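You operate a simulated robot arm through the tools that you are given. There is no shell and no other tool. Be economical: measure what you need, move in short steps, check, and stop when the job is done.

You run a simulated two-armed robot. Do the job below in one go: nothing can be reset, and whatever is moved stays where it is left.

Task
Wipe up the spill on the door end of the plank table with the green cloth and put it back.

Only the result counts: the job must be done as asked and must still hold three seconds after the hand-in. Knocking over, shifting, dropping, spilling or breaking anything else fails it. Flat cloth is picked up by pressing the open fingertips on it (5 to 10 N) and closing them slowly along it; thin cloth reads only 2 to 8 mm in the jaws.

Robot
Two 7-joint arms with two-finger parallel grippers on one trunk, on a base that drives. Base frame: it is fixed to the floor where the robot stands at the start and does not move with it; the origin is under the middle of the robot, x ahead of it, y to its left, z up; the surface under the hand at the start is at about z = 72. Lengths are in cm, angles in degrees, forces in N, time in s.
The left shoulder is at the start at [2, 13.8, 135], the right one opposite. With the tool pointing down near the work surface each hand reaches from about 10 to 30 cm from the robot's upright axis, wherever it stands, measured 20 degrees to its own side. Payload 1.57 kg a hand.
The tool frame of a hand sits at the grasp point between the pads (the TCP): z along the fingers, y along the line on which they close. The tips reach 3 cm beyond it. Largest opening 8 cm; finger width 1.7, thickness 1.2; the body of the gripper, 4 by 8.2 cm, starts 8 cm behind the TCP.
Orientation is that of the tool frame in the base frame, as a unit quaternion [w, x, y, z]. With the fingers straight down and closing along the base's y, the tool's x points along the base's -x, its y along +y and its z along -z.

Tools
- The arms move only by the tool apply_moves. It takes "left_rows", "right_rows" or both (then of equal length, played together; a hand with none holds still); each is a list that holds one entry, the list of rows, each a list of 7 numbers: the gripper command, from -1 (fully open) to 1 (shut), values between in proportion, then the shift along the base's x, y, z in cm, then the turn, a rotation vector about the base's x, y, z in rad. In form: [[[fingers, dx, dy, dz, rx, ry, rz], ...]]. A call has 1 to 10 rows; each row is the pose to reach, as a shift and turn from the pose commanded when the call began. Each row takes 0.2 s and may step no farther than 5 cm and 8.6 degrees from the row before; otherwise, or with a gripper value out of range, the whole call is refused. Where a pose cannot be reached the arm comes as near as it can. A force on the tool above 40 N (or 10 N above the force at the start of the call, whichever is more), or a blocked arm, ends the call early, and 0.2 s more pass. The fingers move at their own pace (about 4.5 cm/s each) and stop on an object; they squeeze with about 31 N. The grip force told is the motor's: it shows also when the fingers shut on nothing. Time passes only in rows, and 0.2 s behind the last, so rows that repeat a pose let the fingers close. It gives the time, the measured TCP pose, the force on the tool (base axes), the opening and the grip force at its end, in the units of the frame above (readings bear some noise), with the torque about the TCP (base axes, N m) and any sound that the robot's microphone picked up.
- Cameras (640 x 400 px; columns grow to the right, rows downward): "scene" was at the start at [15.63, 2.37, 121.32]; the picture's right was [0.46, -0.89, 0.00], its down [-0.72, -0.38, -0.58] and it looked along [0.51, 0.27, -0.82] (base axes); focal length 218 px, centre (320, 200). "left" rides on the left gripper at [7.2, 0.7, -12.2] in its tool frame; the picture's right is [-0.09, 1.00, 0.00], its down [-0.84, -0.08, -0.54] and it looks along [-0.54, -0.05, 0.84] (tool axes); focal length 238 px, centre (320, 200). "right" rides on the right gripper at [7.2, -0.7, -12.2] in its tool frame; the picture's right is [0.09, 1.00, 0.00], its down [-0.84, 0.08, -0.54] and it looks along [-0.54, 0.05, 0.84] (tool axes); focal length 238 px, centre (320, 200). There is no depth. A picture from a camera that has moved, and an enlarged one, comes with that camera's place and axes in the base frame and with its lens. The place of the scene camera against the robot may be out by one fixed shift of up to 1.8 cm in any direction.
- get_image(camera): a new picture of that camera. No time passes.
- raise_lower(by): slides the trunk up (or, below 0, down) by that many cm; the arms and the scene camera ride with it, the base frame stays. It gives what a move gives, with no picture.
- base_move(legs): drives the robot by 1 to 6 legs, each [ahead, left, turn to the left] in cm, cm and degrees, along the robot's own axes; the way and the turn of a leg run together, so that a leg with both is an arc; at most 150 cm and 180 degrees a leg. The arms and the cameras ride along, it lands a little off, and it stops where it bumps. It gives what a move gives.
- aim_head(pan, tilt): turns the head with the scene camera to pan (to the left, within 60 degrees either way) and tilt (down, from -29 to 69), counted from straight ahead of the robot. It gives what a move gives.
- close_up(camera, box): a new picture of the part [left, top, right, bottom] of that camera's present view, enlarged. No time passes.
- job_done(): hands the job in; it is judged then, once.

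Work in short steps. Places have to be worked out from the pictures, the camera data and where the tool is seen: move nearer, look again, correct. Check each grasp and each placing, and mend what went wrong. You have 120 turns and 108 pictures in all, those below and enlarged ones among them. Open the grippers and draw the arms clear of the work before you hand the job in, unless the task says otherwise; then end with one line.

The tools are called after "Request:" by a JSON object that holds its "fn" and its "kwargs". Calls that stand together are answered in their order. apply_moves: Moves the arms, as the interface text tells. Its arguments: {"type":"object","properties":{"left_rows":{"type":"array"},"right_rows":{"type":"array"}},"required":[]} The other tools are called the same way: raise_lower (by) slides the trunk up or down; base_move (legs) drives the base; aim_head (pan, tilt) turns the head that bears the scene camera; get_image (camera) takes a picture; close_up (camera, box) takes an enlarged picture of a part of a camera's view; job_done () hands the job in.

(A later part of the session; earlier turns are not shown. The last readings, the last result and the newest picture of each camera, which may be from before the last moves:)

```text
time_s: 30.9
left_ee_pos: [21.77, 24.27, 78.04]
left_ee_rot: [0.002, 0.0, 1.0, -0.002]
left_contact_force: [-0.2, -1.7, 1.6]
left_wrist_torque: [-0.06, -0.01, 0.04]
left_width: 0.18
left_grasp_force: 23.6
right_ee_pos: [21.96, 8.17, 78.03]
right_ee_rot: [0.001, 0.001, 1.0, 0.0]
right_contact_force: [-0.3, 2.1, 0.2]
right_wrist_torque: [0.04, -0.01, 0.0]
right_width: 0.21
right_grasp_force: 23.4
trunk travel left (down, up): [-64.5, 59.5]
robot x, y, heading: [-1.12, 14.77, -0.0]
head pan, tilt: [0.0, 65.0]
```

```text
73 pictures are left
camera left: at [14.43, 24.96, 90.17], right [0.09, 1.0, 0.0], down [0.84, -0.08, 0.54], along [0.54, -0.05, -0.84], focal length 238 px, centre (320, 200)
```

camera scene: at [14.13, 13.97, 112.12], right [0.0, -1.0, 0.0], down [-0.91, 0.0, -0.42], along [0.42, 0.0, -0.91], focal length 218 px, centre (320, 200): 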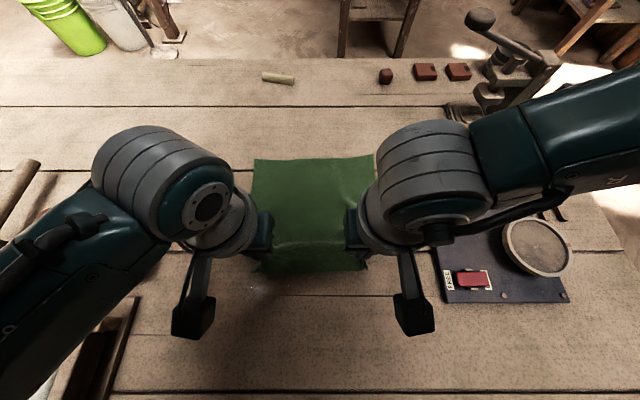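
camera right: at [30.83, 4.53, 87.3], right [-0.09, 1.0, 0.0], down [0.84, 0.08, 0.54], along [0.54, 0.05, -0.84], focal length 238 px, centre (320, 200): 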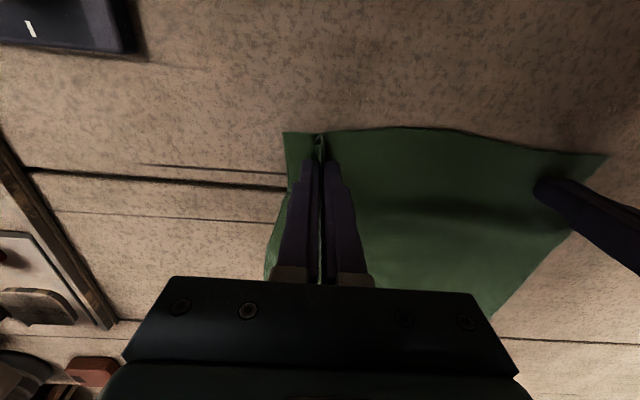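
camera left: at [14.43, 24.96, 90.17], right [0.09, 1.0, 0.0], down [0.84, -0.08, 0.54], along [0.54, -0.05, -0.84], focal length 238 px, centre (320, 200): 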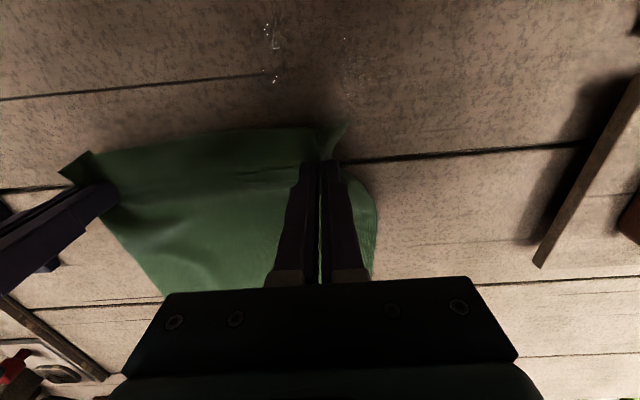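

The puddle is just ahead (−x) of the left hand; a close-up to get its extent.

Request:
{"fn": "close_up", "kwargs": {"camera": "left", "box": [200, 0, 440, 140]}}

```text
2.67 times, centred on (320, 70) of left
camera zoom: at [14.43, 24.96, 90.17], right [0.09, 1.0, 0.0], down [0.84, -0.08, 0.54], along [0.54, -0.05, -0.84], focal length 636 px, centre (320, 547)
```

zoom: 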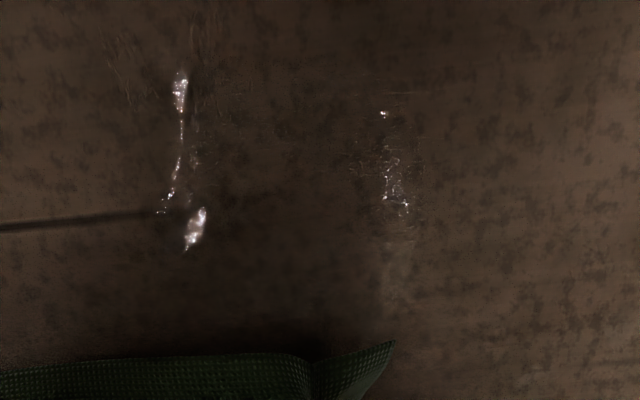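

The puddle spans about x 12–19, y 20–28. I lower the left hand so that the held cloth presses the table, at y≈24, for strokes along x.

Request:
{"fn": "apply_moves", "kwargs": {"left_rows": [[[1, 0, 0, -1.5, 0, 0, 0], [1, 0, 0, -2.5, 0, 0, 0], [1, 0, 0, -2.8, 0, 0, 0], [1, 0, 0, -2.8, 0, 0, 0]]], "right_rows": [[[1, 0, 0, -1.5, 0, 0, 0], [1, 0, 0, -2, 0, 0, 0], [1, 0, 0, -2.4, 0, 0, 0], [1, 0, 0, -2.4, 0, 0, 0]]]}}

```text
time_s: 31.9
left_ee_pos: [21.91, 24.18, 75.28]
left_ee_rot: [0.001, 0.0, 1.0, -0.003]
left_contact_force: [0.2, -1.3, 0.6]
left_wrist_torque: [-0.06, 0.0, 0.03]
left_width: 0.15
left_grasp_force: 23.0
right_ee_pos: [21.97, 8.07, 75.74]
right_ee_rot: [0.0, 0.0, 1.0, -0.001]
right_contact_force: [-0.6, 2.1, 0.3]
right_wrist_torque: [0.06, -0.05, 0.02]
right_width: 0.19
right_grasp_force: 23.9
trunk travel left (down, up): [-64.5, 59.5]
robot x, y, heading: [-1.23, 15.22, -0.3]
head pan, tilt: [0.0, 65.0]
```

Request:
{"fn": "apply_moves", "kwargs": {"left_rows": [[[1, 0, 0, -0.25, 0, 0, 0], [1, -2, 0, -0.25, 0, 0, 0], [1, -4, 0, -0.25, 0, 0, 0], [1, -6, 0, -0.25, 0, 0, 0], [1, -8, 0, -0.25, 0, 0, 0], [1, -10, 0, -0.25, 0, 0, 0], [1, -12, 0, -0.25, 0, 0, 0]]], "right_rows": [[[1, 0, 0, 0, 0, 0, 0], [1, -2, 0, 0, 0, 0, 0], [1, -4, 0, 0, 0, 0, 0], [1, -6, 0, 0, 0, 0, 0], [1, -8, 0, 0, 0, 0, 0], [1, -10, 0, 0, 0, 0, 0], [1, -12, 0, 0, 0, 0, 0]]]}}

Request:
{"fn": "get_image", "kwargs": {"camera": "left"}}

Request:
{"fn": "get_image", "kwargs": {"camera": "scene"}}

```text
time_s: 33.5
left_ee_pos: [10.2, 24.38, 75.15]
left_ee_rot: [0.004, -0.001, 1.0, -0.003]
left_contact_force: [9.4, -1.8, 29.9]
left_wrist_torque: [0.08, -0.22, -0.04]
left_width: 0.2
left_grasp_force: 23.0
right_ee_pos: [10.18, 8.12, 75.7]
right_ee_rot: [0.002, 0.0, 1.0, 0.002]
right_contact_force: [1.1, 1.5, 0.5]
right_wrist_torque: [0.05, 0.02, 0.02]
right_width: 0.17
right_grasp_force: 23.5
trunk travel left (down, up): [-64.5, 59.5]
robot x, y, heading: [-0.88, 14.77, -0.2]
head pan, tilt: [0.0, 65.0]
```

```text
71 pictures are left
camera left: at [2.83, 24.96, 87.19], right [0.09, 1.0, 0.0], down [0.83, -0.08, 0.55], along [0.55, -0.05, -0.84], focal length 238 px, centre (320, 200)
```

left: 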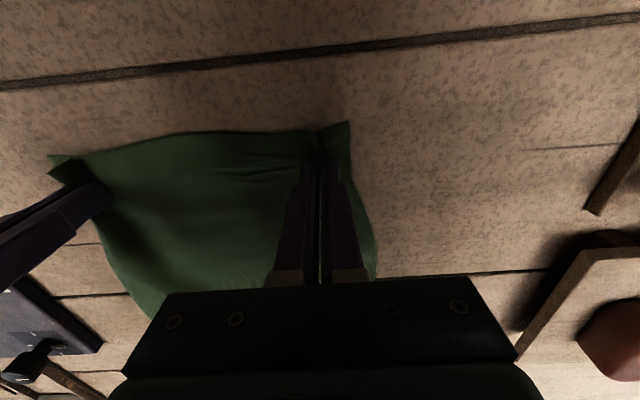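

```text
70 pictures are left
camera scene: at [14.38, 14.0, 112.2], right [0.0, -1.0, 0.0], down [-0.91, 0.0, -0.43], along [0.43, 0.0, -0.91], focal length 218 px, centre (320, 200)
```

scene: 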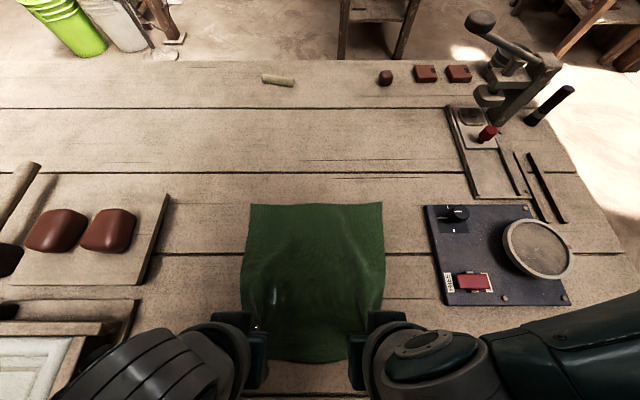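

One stroke done (force 30 N at the end — a bit much). I lift slightly, go back, and stroke at y≈21 with less press.

Request:
{"fn": "apply_moves", "kwargs": {"left_rows": [[[1, 0, -0.5, 1, 0, 0, 0], [1, 4, -2, 1.5, 0, 0, 0], [1, 8, -3, 1.5, 0, 0, 0], [1, 11, -3.3, 0.5, 0, 0, 0], [1, 11, -3.3, 0.06, 0, 0, 0], [1, 8, -3.3, 0.06, 0, 0, 0], [1, 5, -3.3, 0.06, 0, 0, 0], [1, 2.5, -3.3, 0.06, 0, 0, 0], [1, 0, -3.3, 0.06, 0, 0, 0]]], "right_rows": [[[1, 0, -0.5, 0.5, 0, 0, 0], [1, 4, -2, 1, 0, 0, 0], [1, 8, -3, 1, 0, 0, 0], [1, 11, -3.3, 0.5, 0, 0, 0], [1, 11, -3.3, 0.06, 0, 0, 0], [1, 8, -3.3, 0.06, 0, 0, 0], [1, 5, -3.3, 0.06, 0, 0, 0], [1, 2.5, -3.3, 0.06, 0, 0, 0], [1, 0, -3.3, 0.06, 0, 0, 0]]]}}

Request:
{"fn": "apply_moves", "kwargs": {"left_rows": [[[1, 0, 1, 1, 0, 0, 0], [1, 4, 4, 1.5, 0, 0, 0], [1, 8, 6, 1.5, 0, 0, 0], [1, 11, 6.5, 0.5, 0, 0, 0], [1, 11, 6.5, 0, 0, 0, 0], [1, 8, 6.5, 0, 0, 0, 0], [1, 5, 6.5, 0, 0, 0, 0], [1, 2.5, 6.5, 0, 0, 0, 0], [1, 0, 6.5, 0, 0, 0, 0]]], "right_rows": [[[1, 0, 1, 0.5, 0, 0, 0], [1, 4, 4, 1, 0, 0, 0], [1, 8, 6, 1, 0, 0, 0], [1, 11, 6.5, 0.5, 0, 0, 0], [1, 11, 6.5, 0, 0, 0, 0], [1, 8, 6.5, 0, 0, 0, 0], [1, 5, 6.5, 0, 0, 0, 0], [1, 2.5, 6.5, 0, 0, 0, 0], [1, 0, 6.5, 0, 0, 0, 0]]]}}

Request:
{"fn": "get_image", "kwargs": {"camera": "scene"}}

```text
time_s: 35.5
left_ee_pos: [10.28, 21.08, 75.11]
left_ee_rot: [0.004, -0.001, 1.0, -0.001]
left_contact_force: [8.6, -1.3, 28.9]
left_wrist_torque: [0.08, -0.18, -0.04]
left_width: 0.18
left_grasp_force: 23.2
right_ee_pos: [10.28, 4.94, 75.82]
right_ee_rot: [0.001, 0.001, 1.0, 0.001]
right_contact_force: [-0.8, 1.5, -0.4]
right_wrist_torque: [0.04, 0.01, 0.0]
right_width: 0.22
right_grasp_force: 23.6
trunk travel left (down, up): [-64.5, 59.5]
robot x, y, heading: [-1.46, 15.37, -0.2]
head pan, tilt: [0.0, 65.0]
```

```text
refused: row 2 steps farther than a row can; nothing moved
```

```text
69 pictures are left
camera scene: at [14.36, 13.99, 112.19], right [0.0, -1.0, 0.0], down [-0.91, 0.0, -0.42], along [0.42, 0.0, -0.91], focal length 218 px, centre (320, 200)
```

scene: 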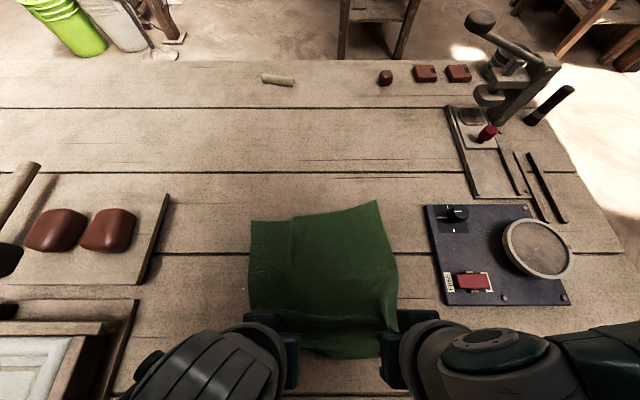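

The second stroke went well. Now the pass at y≈27.5.

Request:
{"fn": "apply_moves", "kwargs": {"left_rows": [[[1, 0, 1.5, 1, 0, 0, 0], [1, 3, 4, 1.5, 0, 0, 0], [1, 7, 6, 1.5, 0, 0, 0], [1, 11, 6.5, 0.6, 0, 0, 0], [1, 11, 6.5, 0.1, 0, 0, 0], [1, 8, 6.5, 0.08, 0, 0, 0], [1, 5, 6.5, 0.08, 0, 0, 0], [1, 2.5, 6.5, 0.08, 0, 0, 0], [1, 0, 6.5, 0.08, 0, 0, 0]]], "right_rows": [[[1, 0, 1.5, 0.5, 0, 0, 0], [1, 3, 4, 1, 0, 0, 0], [1, 7, 6, 1, 0, 0, 0], [1, 11, 6.5, 0.5, 0, 0, 0], [1, 11, 6.5, 0, 0, 0, 0], [1, 8, 6.5, 0, 0, 0, 0], [1, 5, 6.5, 0, 0, 0, 0], [1, 2.5, 6.5, 0, 0, 0, 0], [1, 0, 6.5, 0, 0, 0, 0]]]}}

Request:
{"fn": "apply_moves", "kwargs": {"left_rows": [[[1, 0, 0, 2, 0, 0, 0], [1, 0, 0, 6, 0, 0, 0], [1, 0, 0, 10, 0, 0, 0], [1, 0, 0, 14, 0, 0, 0]]], "right_rows": [[[1, 0, 0, 2, 0, 0, 0], [1, 0, 0, 6, 0, 0, 0], [1, 0, 0, 10, 0, 0, 0], [1, 0, 0, 14, 0, 0, 0]]]}}

Request:
{"fn": "get_image", "kwargs": {"camera": "scene"}}

Request:
{"fn": "get_image", "kwargs": {"camera": "left"}}

```text
time_s: 37.5
left_ee_pos: [10.14, 27.57, 75.04]
left_ee_rot: [0.004, 0.0, 1.0, -0.002]
left_contact_force: [4.6, -2.7, 22.9]
left_wrist_torque: [-0.23, -0.18, 0.07]
left_width: 0.17
left_grasp_force: 24.1
right_ee_pos: [10.28, 11.37, 75.73]
right_ee_rot: [0.001, 0.0, 1.0, 0.001]
right_contact_force: [0.5, 2.6, -0.6]
right_wrist_torque: [0.09, 0.02, 0.04]
right_width: 0.19
right_grasp_force: 23.7
trunk travel left (down, up): [-64.5, 59.5]
robot x, y, heading: [-1.03, 14.9, 0.4]
head pan, tilt: [0.0, 65.0]
```

```text
time_s: 38.6
left_ee_pos: [9.84, 27.65, 89.06]
left_ee_rot: [0.0, 0.0, 1.0, -0.001]
left_contact_force: [-0.8, -0.4, -0.4]
left_wrist_torque: [0.03, 0.01, 0.01]
left_width: 0.0
left_grasp_force: 21.2
right_ee_pos: [10.89, 5.98, 85.95]
right_ee_rot: [0.013, 0.019, 0.995, -0.101]
right_contact_force: [0.0, 0.1, 0.4]
right_wrist_torque: [0.04, -0.02, 0.01]
right_width: 0.16
right_grasp_force: 23.9
trunk travel left (down, up): [-64.5, 59.5]
robot x, y, heading: [-0.81, 15.1, 0.1]
head pan, tilt: [0.0, 65.0]
stopped in row 4 (right hand): the arm was blocked; the commanded pose is now the measured one
```

```text
68 pictures are left
camera scene: at [14.18, 13.95, 112.16], right [0.0, -1.0, 0.0], down [-0.9, 0.0, -0.43], along [0.43, 0.0, -0.9], focal length 218 px, centre (320, 200)
```

scene: 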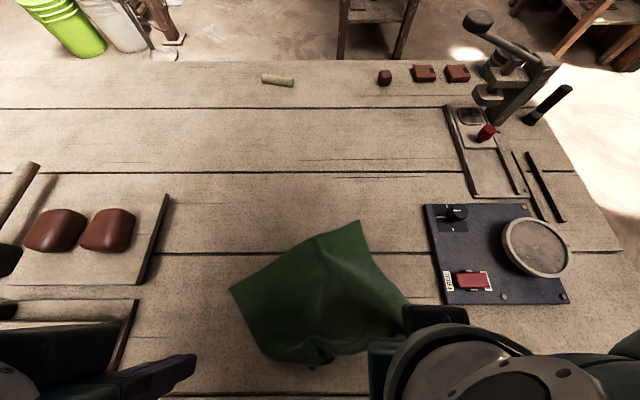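

```text
67 pictures are left
camera left: at [2.49, 28.19, 101.23], right [0.09, 1.0, 0.0], down [0.84, -0.08, 0.54], along [0.54, -0.05, -0.84], focal length 238 px, centre (320, 200)
```

left: 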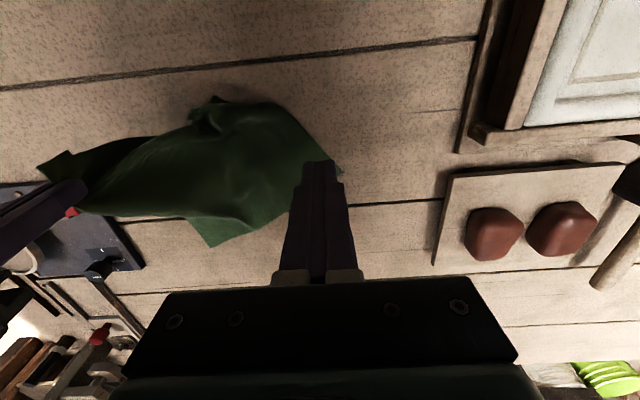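

The left grip slipped off, and the right arm was cramped against the body; the right hand still holds its corner. I move the right hand forward, straighten it, and lift the cloth to uncover the puddle spot.

Request:
{"fn": "apply_moves", "kwargs": {"right_rows": [[[1, 3, 0, 0, 0.06, 0.01, 0.01], [1, 6, -0.5, 0, 0.13, 0.02, 0.02], [1, 9, -1, 1, 0.2, 0.026, 0.038], [1, 12, -1, 4, 0.2, 0.026, 0.038], [1, 14, -1, 8, 0.2, 0.026, 0.038], [1, 14, -1, 12, 0.2, 0.026, 0.038]]]}}

Request:
{"fn": "get_image", "kwargs": {"camera": "scene"}}

Request:
{"fn": "get_image", "kwargs": {"camera": "left"}}

```text
time_s: 40.0
left_ee_pos: [9.9, 27.6, 88.99]
left_ee_rot: [0.001, -0.001, 1.0, -0.001]
left_contact_force: [-1.0, -0.8, 0.0]
left_wrist_torque: [0.01, 0.04, -0.01]
left_width: 0.01
left_grasp_force: 21.3
right_ee_pos: [24.89, 5.1, 97.89]
right_ee_rot: [-0.001, -0.002, 1.0, 0.001]
right_contact_force: [0.3, 0.4, -0.3]
right_wrist_torque: [0.01, 0.04, -0.02]
right_width: 0.2
right_grasp_force: 23.8
trunk travel left (down, up): [-64.5, 59.5]
robot x, y, heading: [-1.0, 14.66, -0.1]
head pan, tilt: [0.0, 65.0]
```

```text
66 pictures are left
camera scene: at [14.15, 13.96, 112.12], right [0.0, -1.0, 0.0], down [-0.91, 0.0, -0.42], along [0.42, 0.0, -0.91], focal length 218 px, centre (320, 200)
```

scene: 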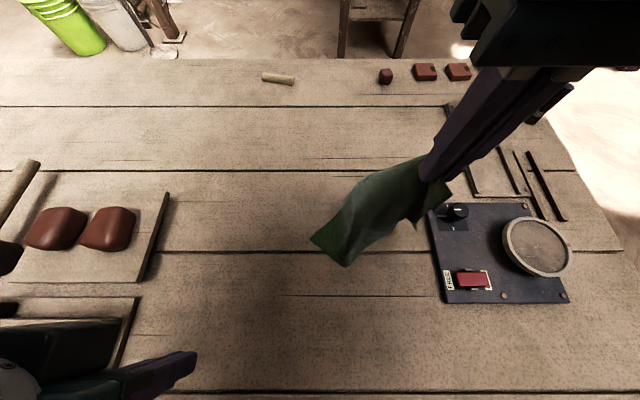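

```text
65 pictures are left
camera left: at [2.5, 28.18, 101.23], right [0.09, 1.0, 0.0], down [0.84, -0.08, 0.54], along [0.54, -0.05, -0.84], focal length 238 px, centre (320, 200)
```

left: 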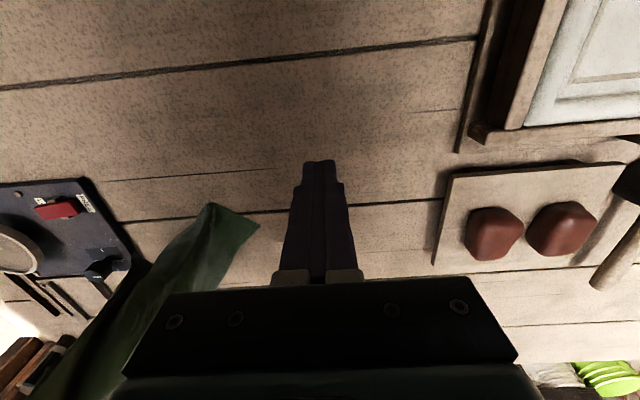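

No glints at the spot now. I check closely.

Request:
{"fn": "close_up", "kwargs": {"camera": "scene", "box": [180, 240, 400, 390]}}

Request:
{"fn": "close_up", "kwargs": {"camera": "left", "box": [160, 60, 480, 260]}}

Request:
{"fn": "aim_head", "kwargs": {"pan": 25, "tilt": 60}}

Request:
{"fn": "get_image", "kwargs": {"camera": "scene"}}

```text
2.67 times, centred on (290, 315) of scene
camera zoom: at [14.15, 13.96, 112.12], right [0.0, -1.0, 0.0], down [-0.91, 0.0, -0.42], along [0.42, 0.0, -0.91], focal length 582 px, centre (400, -107)
```

zoom: 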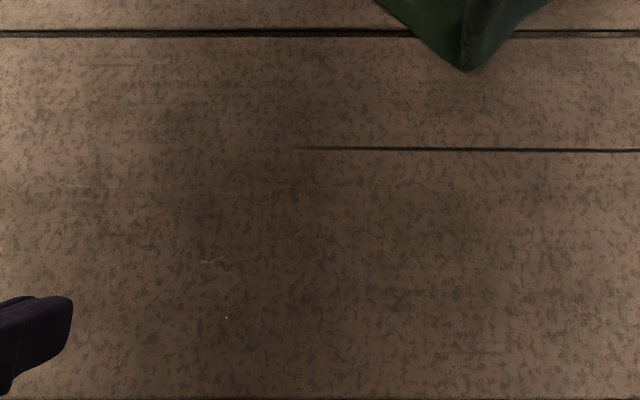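

```text
2.00 times, centred on (320, 160) of left
camera zoom: at [2.5, 28.18, 101.23], right [0.09, 1.0, 0.0], down [0.84, -0.08, 0.54], along [0.54, -0.05, -0.84], focal length 477 px, centre (320, 280)
```

zoom: 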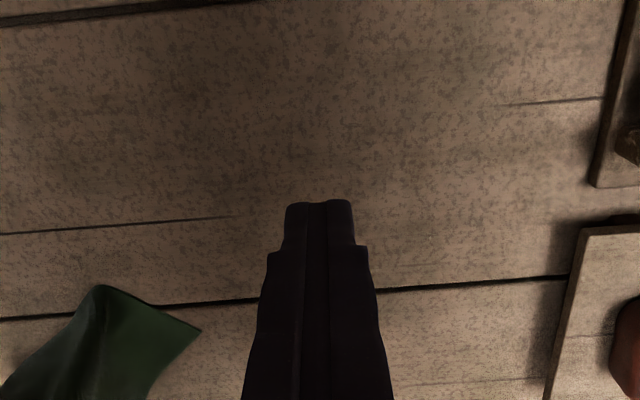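

```text
time_s: 40.9
left_ee_pos: [9.82, 27.62, 89.08]
left_ee_rot: [0.0, 0.0, 1.0, 0.0]
left_contact_force: [0.0, 0.0, -0.3]
left_wrist_torque: [0.01, 0.01, -0.03]
left_width: 0.0
left_grasp_force: 21.5
right_ee_pos: [24.91, 4.98, 97.75]
right_ee_rot: [0.001, 0.0, 1.0, 0.001]
right_contact_force: [0.0, 0.2, 0.3]
right_wrist_torque: [-0.03, -0.01, -0.01]
right_width: 0.19
right_grasp_force: 23.8
trunk travel left (down, up): [-64.5, 59.5]
robot x, y, heading: [-1.2, 15.0, 0.1]
head pan, tilt: [25.0, 60.0]
```

```text
62 pictures are left
camera scene: at [14.12, 16.77, 112.68], right [0.42, -0.91, 0.0], down [-0.79, -0.36, -0.5], along [0.45, 0.21, -0.87], focal length 218 px, centre (320, 200)
```

scene: 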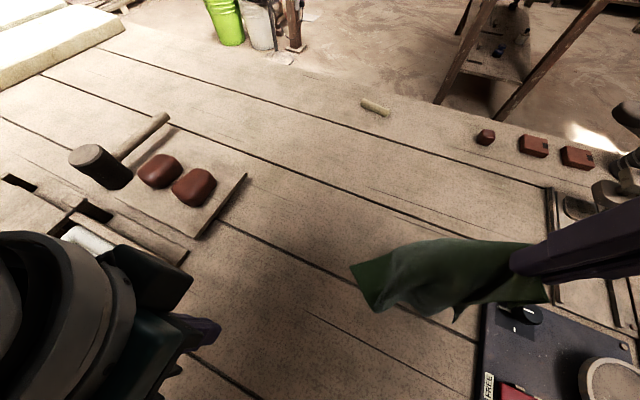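

Faint specks may remain near x 6–9, y 24. I move the left hand up and out of the way for a clear look.

Request:
{"fn": "apply_moves", "kwargs": {"left_rows": [[[1, 1, 2, 4, 0, 0, 0], [1, 4, 4, 7, 0, 0, 0], [0, 7, 7, 10, 0, 0, 0], [0, 10, 10, 12, 0, 0, 0]]]}}

Request:
{"fn": "aim_head", "kwargs": {"pan": 15, "tilt": 69}}

Request:
{"fn": "get_image", "kwargs": {"camera": "scene"}}

Request:
{"fn": "close_up", "kwargs": {"camera": "scene", "box": [160, 200, 400, 360]}}

Request:
{"fn": "get_image", "kwargs": {"camera": "left"}}

```text
refused: row 3 steps farther than a row can; nothing moved
```

```text
time_s: 41.6
left_ee_pos: [9.82, 27.7, 89.04]
left_ee_rot: [0.0, -0.002, 1.0, 0.0]
left_contact_force: [-0.2, 0.2, 0.3]
left_wrist_torque: [0.03, 0.0, 0.0]
left_width: 0.01
left_grasp_force: 21.3
right_ee_pos: [24.91, 5.14, 97.73]
right_ee_rot: [0.0, -0.002, 1.0, 0.0]
right_contact_force: [0.7, -0.4, -0.5]
right_wrist_torque: [0.03, 0.0, -0.03]
right_width: 0.22
right_grasp_force: 23.4
trunk travel left (down, up): [-64.5, 59.5]
robot x, y, heading: [-0.93, 14.78, -0.0]
head pan, tilt: [15.0, 68.8]
```

```text
61 pictures are left
camera scene: at [13.48, 15.42, 111.75], right [0.26, -0.97, 0.0], down [-0.9, -0.24, -0.36], along [0.35, 0.09, -0.93], focal length 218 px, centre (320, 200)
```

scene: 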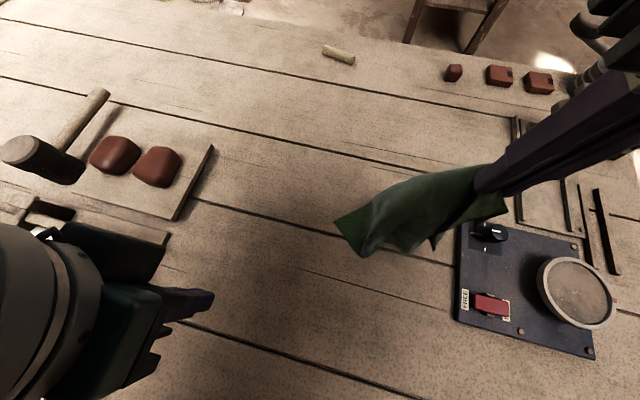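

```text
2.50 times, centred on (280, 280) of scene
camera zoom: at [13.48, 15.42, 111.75], right [0.26, -0.97, 0.0], down [-0.9, -0.24, -0.36], along [0.35, 0.09, -0.93], focal length 546 px, centre (420, 0)
```

zoom: 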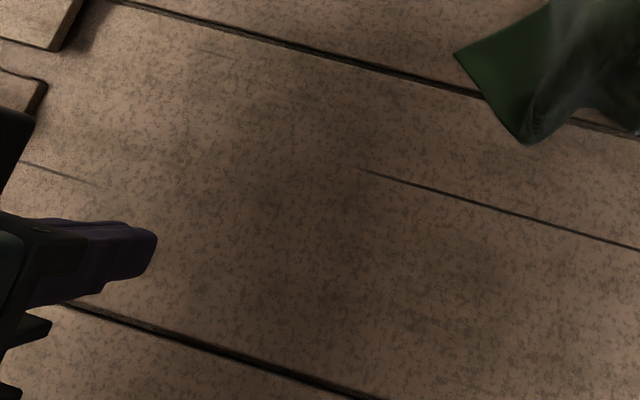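

```text
59 pictures are left
camera left: at [2.5, 28.18, 101.23], right [0.09, 1.0, 0.0], down [0.84, -0.08, 0.54], along [0.54, -0.05, -0.84], focal length 238 px, centre (320, 200)
```

left: 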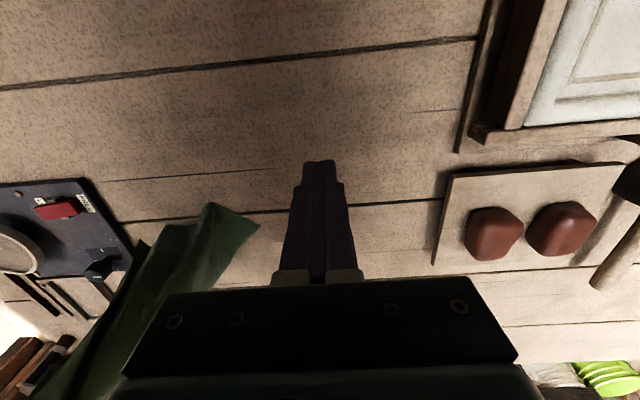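

The spot looks clean. I move the left arm out of the way and check with a view direction that glinted before.

Request:
{"fn": "apply_moves", "kwargs": {"left_rows": [[[1, 1, 2, 4, 0, 0, 0], [0.5, 3.5, 4, 7, 0, 0, 0], [0, 6, 6.5, 10, 0, 0, 0], [0, 9, 9, 12, 0, 0, 0]]]}}

Request:
{"fn": "aim_head", "kwargs": {"pan": 30, "tilt": 65}}

Request:
{"fn": "get_image", "kwargs": {"camera": "scene"}}

Request:
{"fn": "get_image", "kwargs": {"camera": "left"}}

Request:
{"fn": "close_up", "kwargs": {"camera": "left", "box": [120, 0, 440, 200]}}

```text
time_s: 42.4
left_ee_pos: [13.64, 35.31, 91.97]
left_ee_rot: [-0.003, 0.04, 0.996, 0.075]
left_contact_force: [0.0, -0.1, 1.1]
left_wrist_torque: [0.02, -0.04, 0.0]
left_width: 4.01
left_grasp_force: 0.5
left hand out of reach, approached as far as the arm can: row 1, 2, 3
right_ee_pos: [24.8, 5.12, 97.79]
right_ee_rot: [0.0, -0.003, 1.0, 0.002]
right_contact_force: [-0.9, -0.9, 0.2]
right_wrist_torque: [0.0, -0.02, -0.03]
right_width: 0.21
right_grasp_force: 23.7
trunk travel left (down, up): [-64.5, 59.5]
robot x, y, heading: [-1.58, 15.02, 0.1]
head pan, tilt: [15.0, 68.8]
stopped in row 3 (left hand): the arm was blocked; the commanded pose is now the measured one
```

```text
time_s: 43.1
left_ee_pos: [13.53, 35.26, 92.02]
left_ee_rot: [-0.004, 0.04, 0.996, 0.075]
left_contact_force: [0.3, 0.5, 0.0]
left_wrist_torque: [0.0, 0.04, -0.01]
left_width: 4.02
left_grasp_force: 0.0
right_ee_pos: [24.94, 5.11, 97.79]
right_ee_rot: [0.0, -0.002, 1.0, 0.001]
right_contact_force: [-0.1, -0.2, -0.5]
right_wrist_torque: [-0.02, 0.0, -0.01]
right_width: 0.17
right_grasp_force: 23.9
trunk travel left (down, up): [-64.5, 59.5]
robot x, y, heading: [-0.85, 14.87, -0.0]
head pan, tilt: [30.0, 65.0]
```

```text
58 pictures are left
camera scene: at [13.33, 17.0, 112.12], right [0.5, -0.87, 0.0], down [-0.79, -0.45, -0.42], along [0.37, 0.21, -0.91], focal length 218 px, centre (320, 200)
```

scene: 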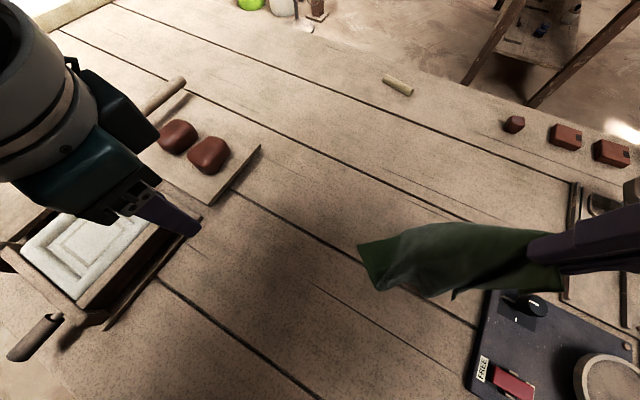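

```text
57 pictures are left
camera left: at [6.4, 34.63, 104.22], right [0.17, 0.97, 0.15], down [0.83, -0.22, 0.51], along [0.53, 0.03, -0.85], focal length 238 px, centre (320, 200)
```

left: 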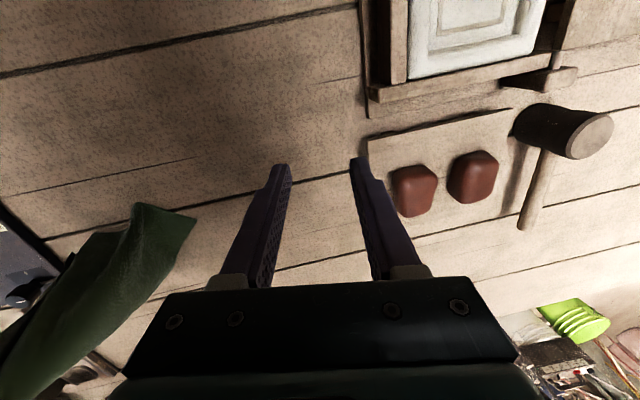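

```text
2.00 times, centred on (280, 100) of left
camera zoom: at [6.4, 34.63, 104.22], right [0.17, 0.97, 0.15], down [0.83, -0.22, 0.51], along [0.53, 0.03, -0.85], focal length 477 px, centre (400, 400)
```

zoom: 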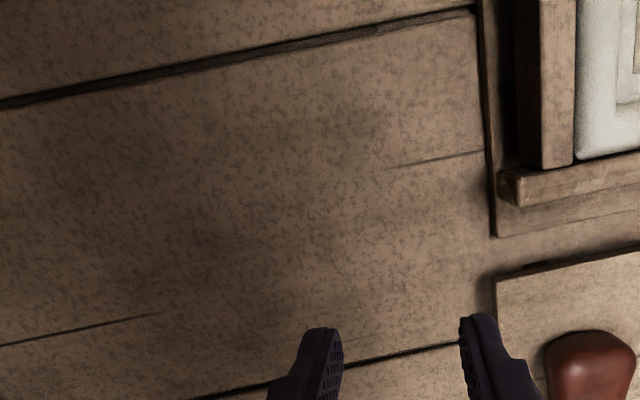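

The table is clean from here too. I straighten and raise the left hand, lift the right hand (with the hanging cloth) a bit, then drive forward toward the cloth's old place.

Request:
{"fn": "apply_moves", "kwargs": {"left_rows": [[[0, 3, 0, 1, -0.05, 0, 0.02], [0, 6, 0, 3, -0.1, 0, 0.05], [0, 9, 0, 5, -0.15, 0, 0.08], [0, 11, 0, 7, -0.15, 0, 0.08]]], "right_rows": [[[1, 1, 1, 2, 0, 0, 0], [1, 2, 2, 4, 0, 0, 0], [1, 4, 3, 6, 0, 0, 0], [1, 6, 4, 8, 0, 0, 0]]]}}

Request:
{"fn": "aim_head", "kwargs": {"pan": 0, "tilt": 60}}

Request:
{"fn": "get_image", "kwargs": {"camera": "scene"}}

Request:
{"fn": "get_image", "kwargs": {"camera": "right"}}

```text
time_s: 43.6
left_ee_pos: [16.49, 40.41, 92.37]
left_ee_rot: [-0.008, 0.052, 0.991, 0.12]
left_contact_force: [-0.2, -0.1, 0.3]
left_wrist_torque: [0.02, -0.03, 0.02]
left_width: 4.0
left_grasp_force: 0.1
left hand out of reach, approached as far as the arm can: row 1, 2
right_ee_pos: [26.03, 6.23, 100.1]
right_ee_rot: [-0.001, -0.002, 1.0, 0.0]
right_contact_force: [0.1, -0.5, 0.0]
right_wrist_torque: [0.02, -0.02, -0.02]
right_width: 0.2
right_grasp_force: 23.7
trunk travel left (down, up): [-64.5, 59.5]
robot x, y, heading: [-0.85, 14.9, 0.2]
head pan, tilt: [30.0, 65.0]
stopped in row 2 (left hand): the arm was blocked; the commanded pose is now the measured one
```

```text
time_s: 44.6
left_ee_pos: [16.56, 40.47, 92.34]
left_ee_rot: [-0.008, 0.054, 0.991, 0.119]
left_contact_force: [-0.2, -1.2, 0.5]
left_wrist_torque: [-0.01, 0.02, -0.01]
left_width: 4.02
left_grasp_force: 0.0
right_ee_pos: [26.1, 6.3, 100.16]
right_ee_rot: [0.0, -0.002, 1.0, 0.0]
right_contact_force: [0.7, -0.7, 0.8]
right_wrist_torque: [-0.02, 0.0, -0.02]
right_width: 0.19
right_grasp_force: 23.6
trunk travel left (down, up): [-64.5, 59.5]
robot x, y, heading: [-1.18, 14.79, 0.0]
head pan, tilt: [0.0, 60.0]
```

```text
55 pictures are left
camera scene: at [14.74, 13.99, 112.68], right [0.0, -1.0, 0.0], down [-0.87, 0.0, -0.5], along [0.5, 0.0, -0.87], focal length 218 px, centre (320, 200)
```

scene: 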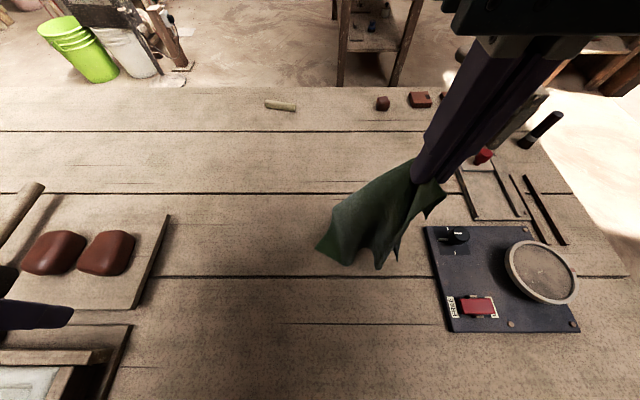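

```text
54 pictures are left
camera right: at [18.85, 5.57, 112.28], right [-0.1, 1.0, 0.0], down [0.84, 0.08, 0.54], along [0.54, 0.05, -0.84], focal length 238 px, centre (320, 200)
```

right: 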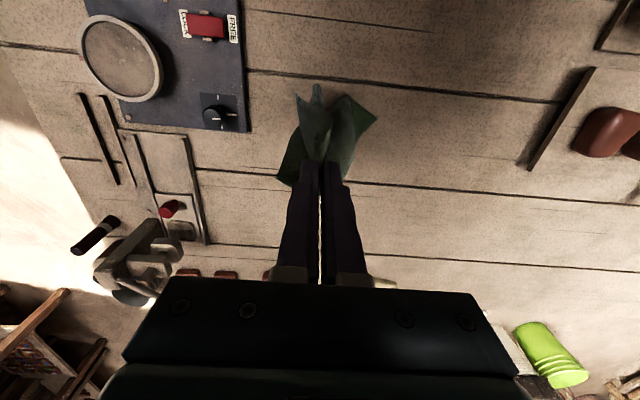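

The left arm is cramped; I raise the trunk 8 cm for clearance and drive forward 21 cm.

Request:
{"fn": "raise_lower", "kwargs": {"by": 8}}

Request:
{"fn": "base_move", "kwargs": {"legs": [[21, -1, 0]]}}

Request:
{"fn": "get_image", "kwargs": {"camera": "scene"}}

```text
time_s: 45.7
left_ee_pos: [16.58, 40.43, 100.38]
left_ee_rot: [-0.008, 0.052, 0.992, 0.119]
left_contact_force: [-0.5, -0.4, 0.8]
left_wrist_torque: [-0.03, 0.02, 0.0]
left_width: 4.04
left_grasp_force: 0.1
right_ee_pos: [26.09, 6.36, 108.11]
right_ee_rot: [0.0, -0.002, 1.0, 0.001]
right_contact_force: [0.0, -0.1, 0.5]
right_wrist_torque: [-0.01, -0.03, 0.02]
right_width: 0.21
right_grasp_force: 23.5
trunk travel left (down, up): [-72.5, 51.5]
robot x, y, heading: [-0.88, 14.97, -0.0]
head pan, tilt: [0.0, 60.0]
```

```text
time_s: 47.4
left_ee_pos: [37.35, 39.33, 100.47]
left_ee_rot: [-0.009, 0.054, 0.991, 0.12]
left_contact_force: [0.2, 0.1, 0.1]
left_wrist_torque: [0.01, 0.0, 0.0]
left_width: 4.02
left_grasp_force: 0.0
right_ee_pos: [46.8, 5.26, 108.14]
right_ee_rot: [0.0, -0.002, 1.0, 0.001]
right_contact_force: [-0.1, -0.3, -0.2]
right_wrist_torque: [-0.01, 0.03, 0.01]
right_width: 0.17
right_grasp_force: 23.3
trunk travel left (down, up): [-72.5, 51.5]
robot x, y, heading: [19.72, 13.95, 0.0]
head pan, tilt: [0.0, 60.0]
```

```text
53 pictures are left
camera scene: at [35.55, 12.97, 120.68], right [0.0, -1.0, 0.0], down [-0.87, 0.0, -0.5], along [0.5, 0.0, -0.87], focal length 218 px, centre (320, 200)
```

scene: 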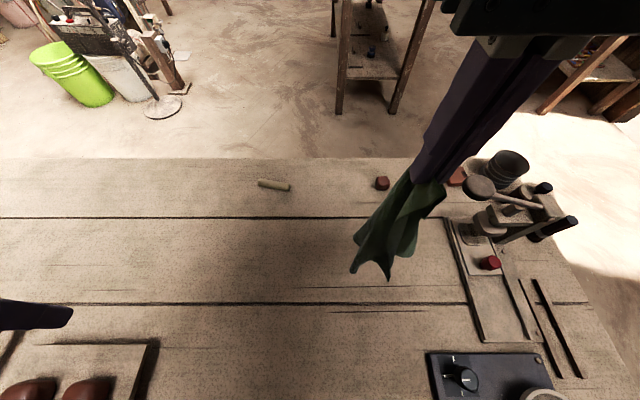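

The cloth hangs freely now. I carry it above the old far-left corner spot.

Request:
{"fn": "apply_moves", "kwargs": {"right_rows": [[[1, 2.5, 4, 1, 0, 0, 0], [1, 5, 8, 1, 0, 0, 0], [1, 7.5, 12, 1, 0, 0, 0], [1, 10, 16, 1, 0, 0, 0], [1, 13, 20, 0, 0, 0, 0]]]}}

Request:
{"fn": "get_image", "kwargs": {"camera": "scene"}}

Request:
{"fn": "get_image", "kwargs": {"camera": "right"}}

Request:
{"fn": "get_image", "kwargs": {"camera": "left"}}

```text
refused: row 5 steps farther than a row can; nothing moved
```

```text
52 pictures are left
camera scene: at [35.55, 12.97, 120.68], right [0.0, -1.0, 0.0], down [-0.87, 0.0, -0.5], along [0.5, 0.0, -0.87], focal length 218 px, centre (320, 200)
```

scene: 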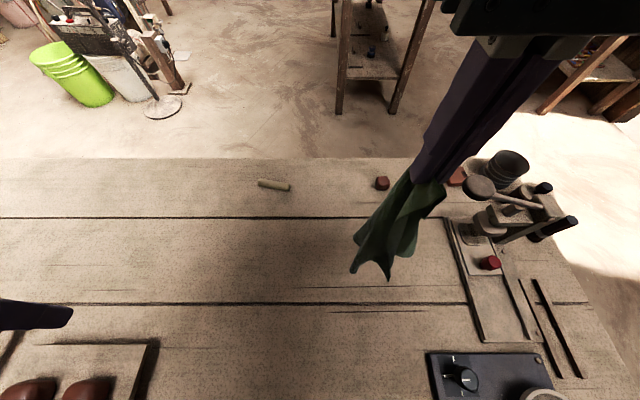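

```text
51 pictures are left
camera right: at [39.65, 4.56, 120.27], right [-0.1, 1.0, 0.0], down [0.84, 0.08, 0.54], along [0.54, 0.05, -0.84], focal length 238 px, centre (320, 200)
```

right: 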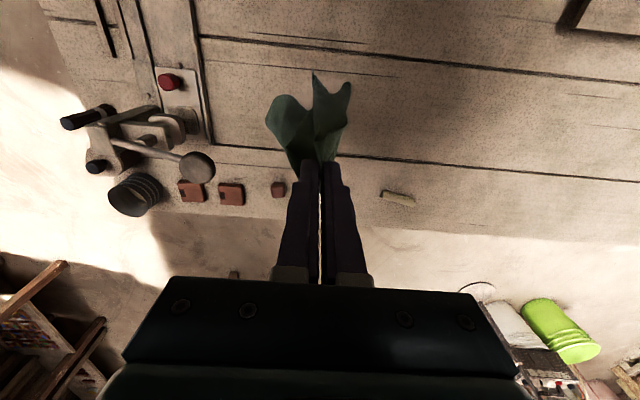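

```text
50 pictures are left
camera left: at [30.13, 37.86, 112.56], right [0.2, 0.95, 0.23], down [0.83, -0.29, 0.48], along [0.53, 0.1, -0.84], focal length 238 px, centre (320, 200)
```

left: 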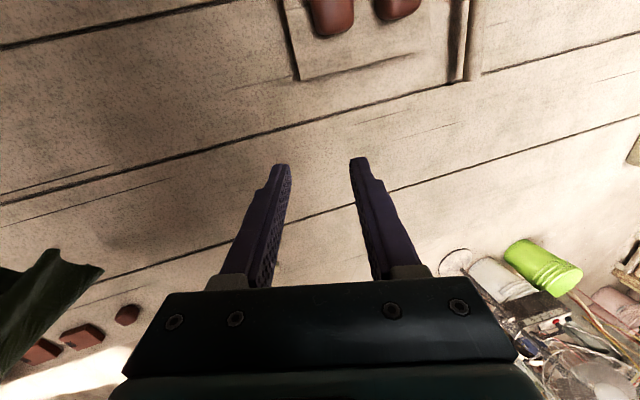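

Request:
{"fn": "apply_moves", "kwargs": {"right_rows": [[[1, 2.3, 3.5, 1, 0, 0, 0], [1, 4.6, 7, 1, 0, 0, 0], [1, 6.9, 10.5, 1, 0, 0, 0], [1, 9.2, 14, 1, 0, 0, 0], [1, 11, 17, 1, 0, 0, 0]]], "left_rows": [[[0, 0, 1, 0, -0.06, 0, 0.03], [0, 0, 1, 1, -0.12, 0, 0.06], [0, 0, 2, 1, -0.18, 0, 0.08], [0, 0, 2, 1, -0.24, 0, 0.1], [0, 0, 2, 1, -0.24, 0, 0.1]]]}}

Request:
{"fn": "get_image", "kwargs": {"camera": "scene"}}

Request:
{"fn": "get_image", "kwargs": {"camera": "left"}}

```text
time_s: 47.8
left_ee_pos: [37.33, 41.56, 100.6]
left_ee_rot: [-0.013, 0.054, 0.991, 0.124]
left_contact_force: [-0.9, 0.3, 0.1]
left_wrist_torque: [0.01, -0.03, 0.0]
left_width: 4.0
left_grasp_force: 0.1
right_ee_pos: [48.34, 7.1, 108.51]
right_ee_rot: [-0.004, -0.019, 1.0, -0.012]
right_contact_force: [-8.3, -22.0, 1.0]
right_wrist_torque: [2.94, -0.9, 2.05]
right_width: 0.17
right_grasp_force: 23.5
trunk travel left (down, up): [-72.5, 51.5]
robot x, y, heading: [19.63, 14.08, -0.0]
head pan, tilt: [0.0, 60.0]
stopped in row 1 (right hand): the force on the tool passed its limit at 80 N (the readings are from after the stop); the commanded pose is now the measured one
```

```text
49 pictures are left
camera scene: at [35.56, 13.21, 120.71], right [0.04, -1.0, 0.0], down [-0.86, -0.03, -0.5], along [0.5, 0.02, -0.86], focal length 218 px, centre (320, 200)
```

scene: 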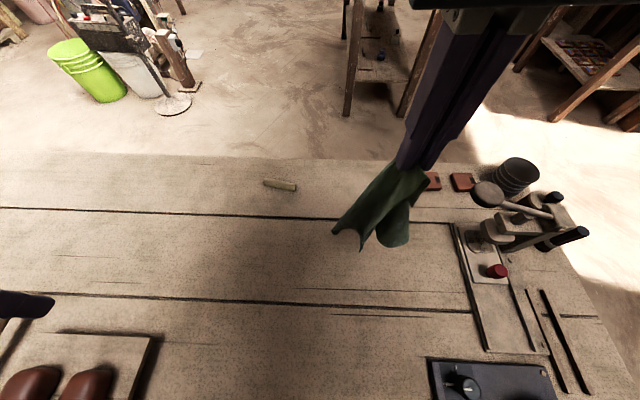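

```text
48 pictures are left
camera left: at [30.14, 39.96, 112.87], right [0.2, 0.95, 0.24], down [0.83, -0.3, 0.47], along [0.52, 0.1, -0.85], focal length 238 px, centre (320, 200)
```

left: 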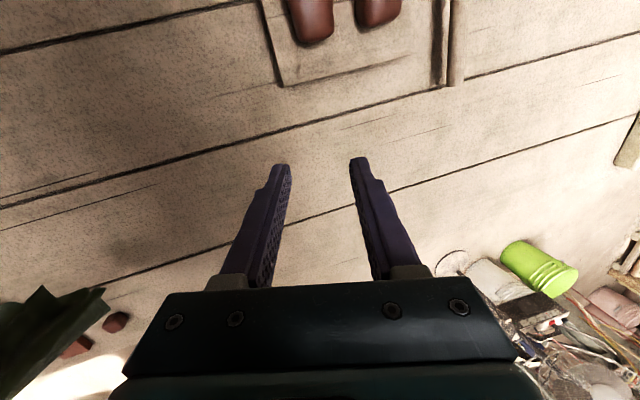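

The right wrist bumped the robot's own head. I back off, then raise the trunk and keep the hand lower relative to the head.

Request:
{"fn": "apply_moves", "kwargs": {"right_rows": [[[1, 0, -3, 0, 0, 0, 0], [1, 1, -4, -3, 0, 0, 0], [1, 2, -4, -6, 0, 0, 0]]]}}

Request:
{"fn": "raise_lower", "kwargs": {"by": 8}}

Request:
{"fn": "aim_head", "kwargs": {"pan": 0, "tilt": 60}}

Request:
{"fn": "apply_moves", "kwargs": {"right_rows": [[[1, 3, 0, -2, 0, 0, 0], [1, 6, 2, -2, 0, 0, 0], [1, 8, 5, -2, 0, 0, 0], [1, 9, 9, -2, 0, 0, 0], [1, 9, 13, -2, 0, 0, 0], [1, 9, 17, -2, 0, 0, 0]]]}}

Request:
{"fn": "get_image", "kwargs": {"camera": "scene"}}

```text
time_s: 48.6
left_ee_pos: [37.23, 41.52, 100.52]
left_ee_rot: [-0.014, 0.056, 0.991, 0.123]
left_contact_force: [0.1, 0.2, -0.3]
left_wrist_torque: [0.03, -0.01, 0.02]
left_width: 3.98
left_grasp_force: 0.2
right_ee_pos: [50.51, 3.21, 102.61]
right_ee_rot: [-0.003, -0.016, 1.0, -0.009]
right_contact_force: [-0.5, -1.0, 0.1]
right_wrist_torque: [0.04, 0.04, 0.02]
right_width: 0.2
right_grasp_force: 23.7
trunk travel left (down, up): [-72.5, 51.5]
robot x, y, heading: [19.51, 13.58, 0.2]
head pan, tilt: [0.0, 60.0]
```

```text
time_s: 49.8
left_ee_pos: [37.26, 41.56, 108.63]
left_ee_rot: [-0.013, 0.057, 0.991, 0.123]
left_contact_force: [-0.4, -0.4, 0.0]
left_wrist_torque: [0.01, 0.0, 0.02]
left_width: 3.99
left_grasp_force: 0.1
right_ee_pos: [50.39, 3.29, 110.67]
right_ee_rot: [-0.003, -0.016, 1.0, -0.009]
right_contact_force: [-0.5, 0.6, 0.4]
right_wrist_torque: [-0.01, 0.02, -0.01]
right_width: 0.18
right_grasp_force: 23.9
trunk travel left (down, up): [-80.5, 43.5]
robot x, y, heading: [19.7, 13.61, -0.2]
head pan, tilt: [0.0, 60.0]
```

```text
time_s: 50.4
left_ee_pos: [37.25, 41.64, 108.61]
left_ee_rot: [-0.014, 0.055, 0.991, 0.124]
left_contact_force: [-0.2, 0.8, 0.2]
left_wrist_torque: [0.01, -0.02, 0.0]
left_width: 4.0
left_grasp_force: 0.1
right_ee_pos: [50.45, 3.27, 110.62]
right_ee_rot: [-0.003, -0.016, 1.0, -0.009]
right_contact_force: [0.5, 0.9, -0.6]
right_wrist_torque: [-0.01, 0.0, -0.01]
right_width: 0.2
right_grasp_force: 23.9
trunk travel left (down, up): [-80.5, 43.5]
robot x, y, heading: [19.41, 14.04, -0.1]
head pan, tilt: [0.0, 60.0]
```

```text
time_s: 51.8
left_ee_pos: [37.24, 41.63, 108.63]
left_ee_rot: [-0.013, 0.055, 0.991, 0.124]
left_contact_force: [0.1, 0.4, 0.3]
left_wrist_torque: [0.0, -0.02, 0.0]
left_width: 3.96
left_grasp_force: 0.1
right_ee_pos: [58.39, 18.04, 108.88]
right_ee_rot: [-0.003, -0.016, 1.0, -0.009]
right_contact_force: [0.8, 0.2, 0.7]
right_wrist_torque: [-0.02, 0.02, 0.01]
right_width: 0.2
right_grasp_force: 23.5
right hand out of reach, approached as far as the arm can: row 6
trunk travel left (down, up): [-80.5, 43.5]
robot x, y, heading: [19.67, 14.04, 0.0]
head pan, tilt: [0.0, 60.0]
```

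```text
47 pictures are left
camera scene: at [35.55, 12.96, 128.68], right [0.0, -1.0, 0.0], down [-0.87, 0.0, -0.5], along [0.5, 0.0, -0.87], focal length 218 px, centre (320, 200)
```

scene: 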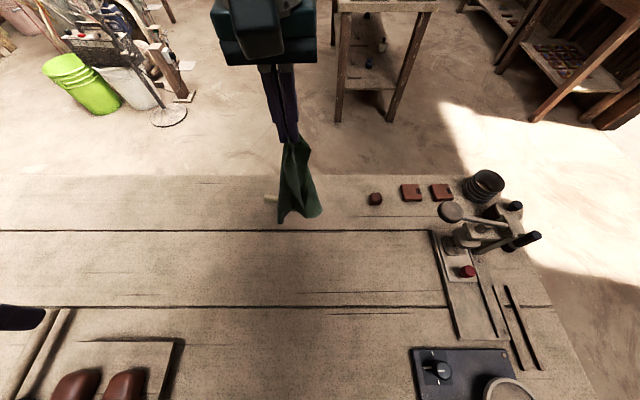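

The hand is at (58.4, 18). I shift the base 6 cm left so the bottom corner comes over its old spot, then look before laying.

Request:
{"fn": "base_move", "kwargs": {"legs": [[0, 6, 0]]}}

Request:
{"fn": "apply_moves", "kwargs": {"right_rows": [[[1, 0, 0, -2, 0, 0, 0], [1, 0, 0, -4, 0, 0, 0], [1, 0, 0, -4, 0, 0, 0]]]}}

Request:
{"fn": "get_image", "kwargs": {"camera": "scene"}}

Request:
{"fn": "get_image", "kwargs": {"camera": "right"}}

Request:
{"fn": "get_image", "kwargs": {"camera": "left"}}

```text
time_s: 52.7
left_ee_pos: [37.27, 47.61, 108.7]
left_ee_rot: [-0.013, 0.055, 0.991, 0.123]
left_contact_force: [0.3, -0.1, 0.1]
left_wrist_torque: [0.02, 0.04, -0.05]
left_width: 4.0
left_grasp_force: 0.0
right_ee_pos: [58.46, 24.05, 108.93]
right_ee_rot: [-0.003, -0.015, 1.0, -0.009]
right_contact_force: [-0.6, -1.0, -0.5]
right_wrist_torque: [-0.01, 0.04, 0.02]
right_width: 0.18
right_grasp_force: 23.7
trunk travel left (down, up): [-80.5, 43.5]
robot x, y, heading: [19.93, 20.1, -0.0]
head pan, tilt: [0.0, 60.0]
```

```text
time_s: 53.5
left_ee_pos: [37.28, 47.55, 108.75]
left_ee_rot: [-0.012, 0.055, 0.991, 0.125]
left_contact_force: [0.4, 0.4, -0.5]
left_wrist_torque: [-0.01, -0.01, 0.01]
left_width: 4.01
left_grasp_force: 0.1
right_ee_pos: [58.31, 22.58, 106.06]
right_ee_rot: [-0.002, -0.01, 1.0, -0.013]
right_contact_force: [0.5, -0.4, -0.5]
right_wrist_torque: [0.07, 0.06, -0.01]
right_width: 0.18
right_grasp_force: 23.7
right hand out of reach, approached as far as the arm can: row 1, 2, 3
trunk travel left (down, up): [-80.5, 43.5]
robot x, y, heading: [19.65, 19.85, -0.1]
head pan, tilt: [0.0, 60.0]
```

```text
46 pictures are left
camera scene: at [35.34, 19.34, 128.48], right [0.06, -1.0, 0.0], down [-0.88, -0.05, -0.47], along [0.47, 0.03, -0.88], focal length 218 px, centre (320, 200)
```

scene: 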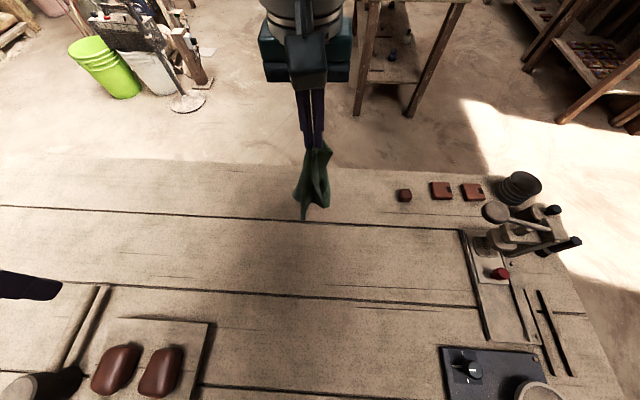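

```text
45 pictures are left
camera right: at [51.1, 22.06, 118.32], right [-0.11, 0.99, -0.02], down [0.84, 0.11, 0.54], along [0.54, 0.04, -0.84], focal length 238 px, centre (320, 200)
```

right: 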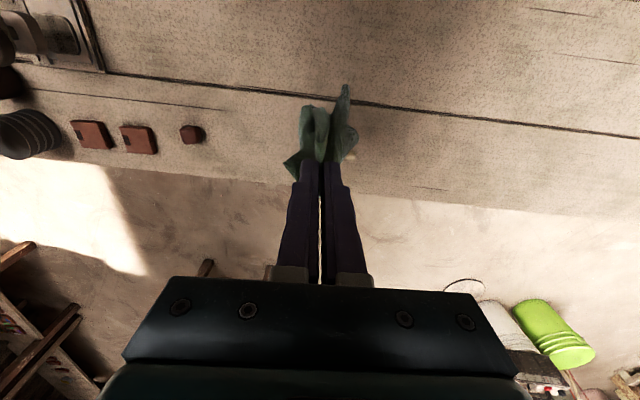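

```text
44 pictures are left
camera left: at [30.15, 45.97, 120.87], right [0.2, 0.95, 0.24], down [0.83, -0.3, 0.47], along [0.52, 0.1, -0.85], focal length 238 px, centre (320, 200)
```

left: 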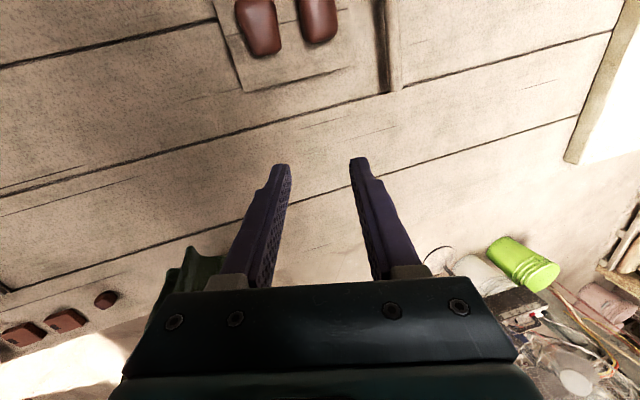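

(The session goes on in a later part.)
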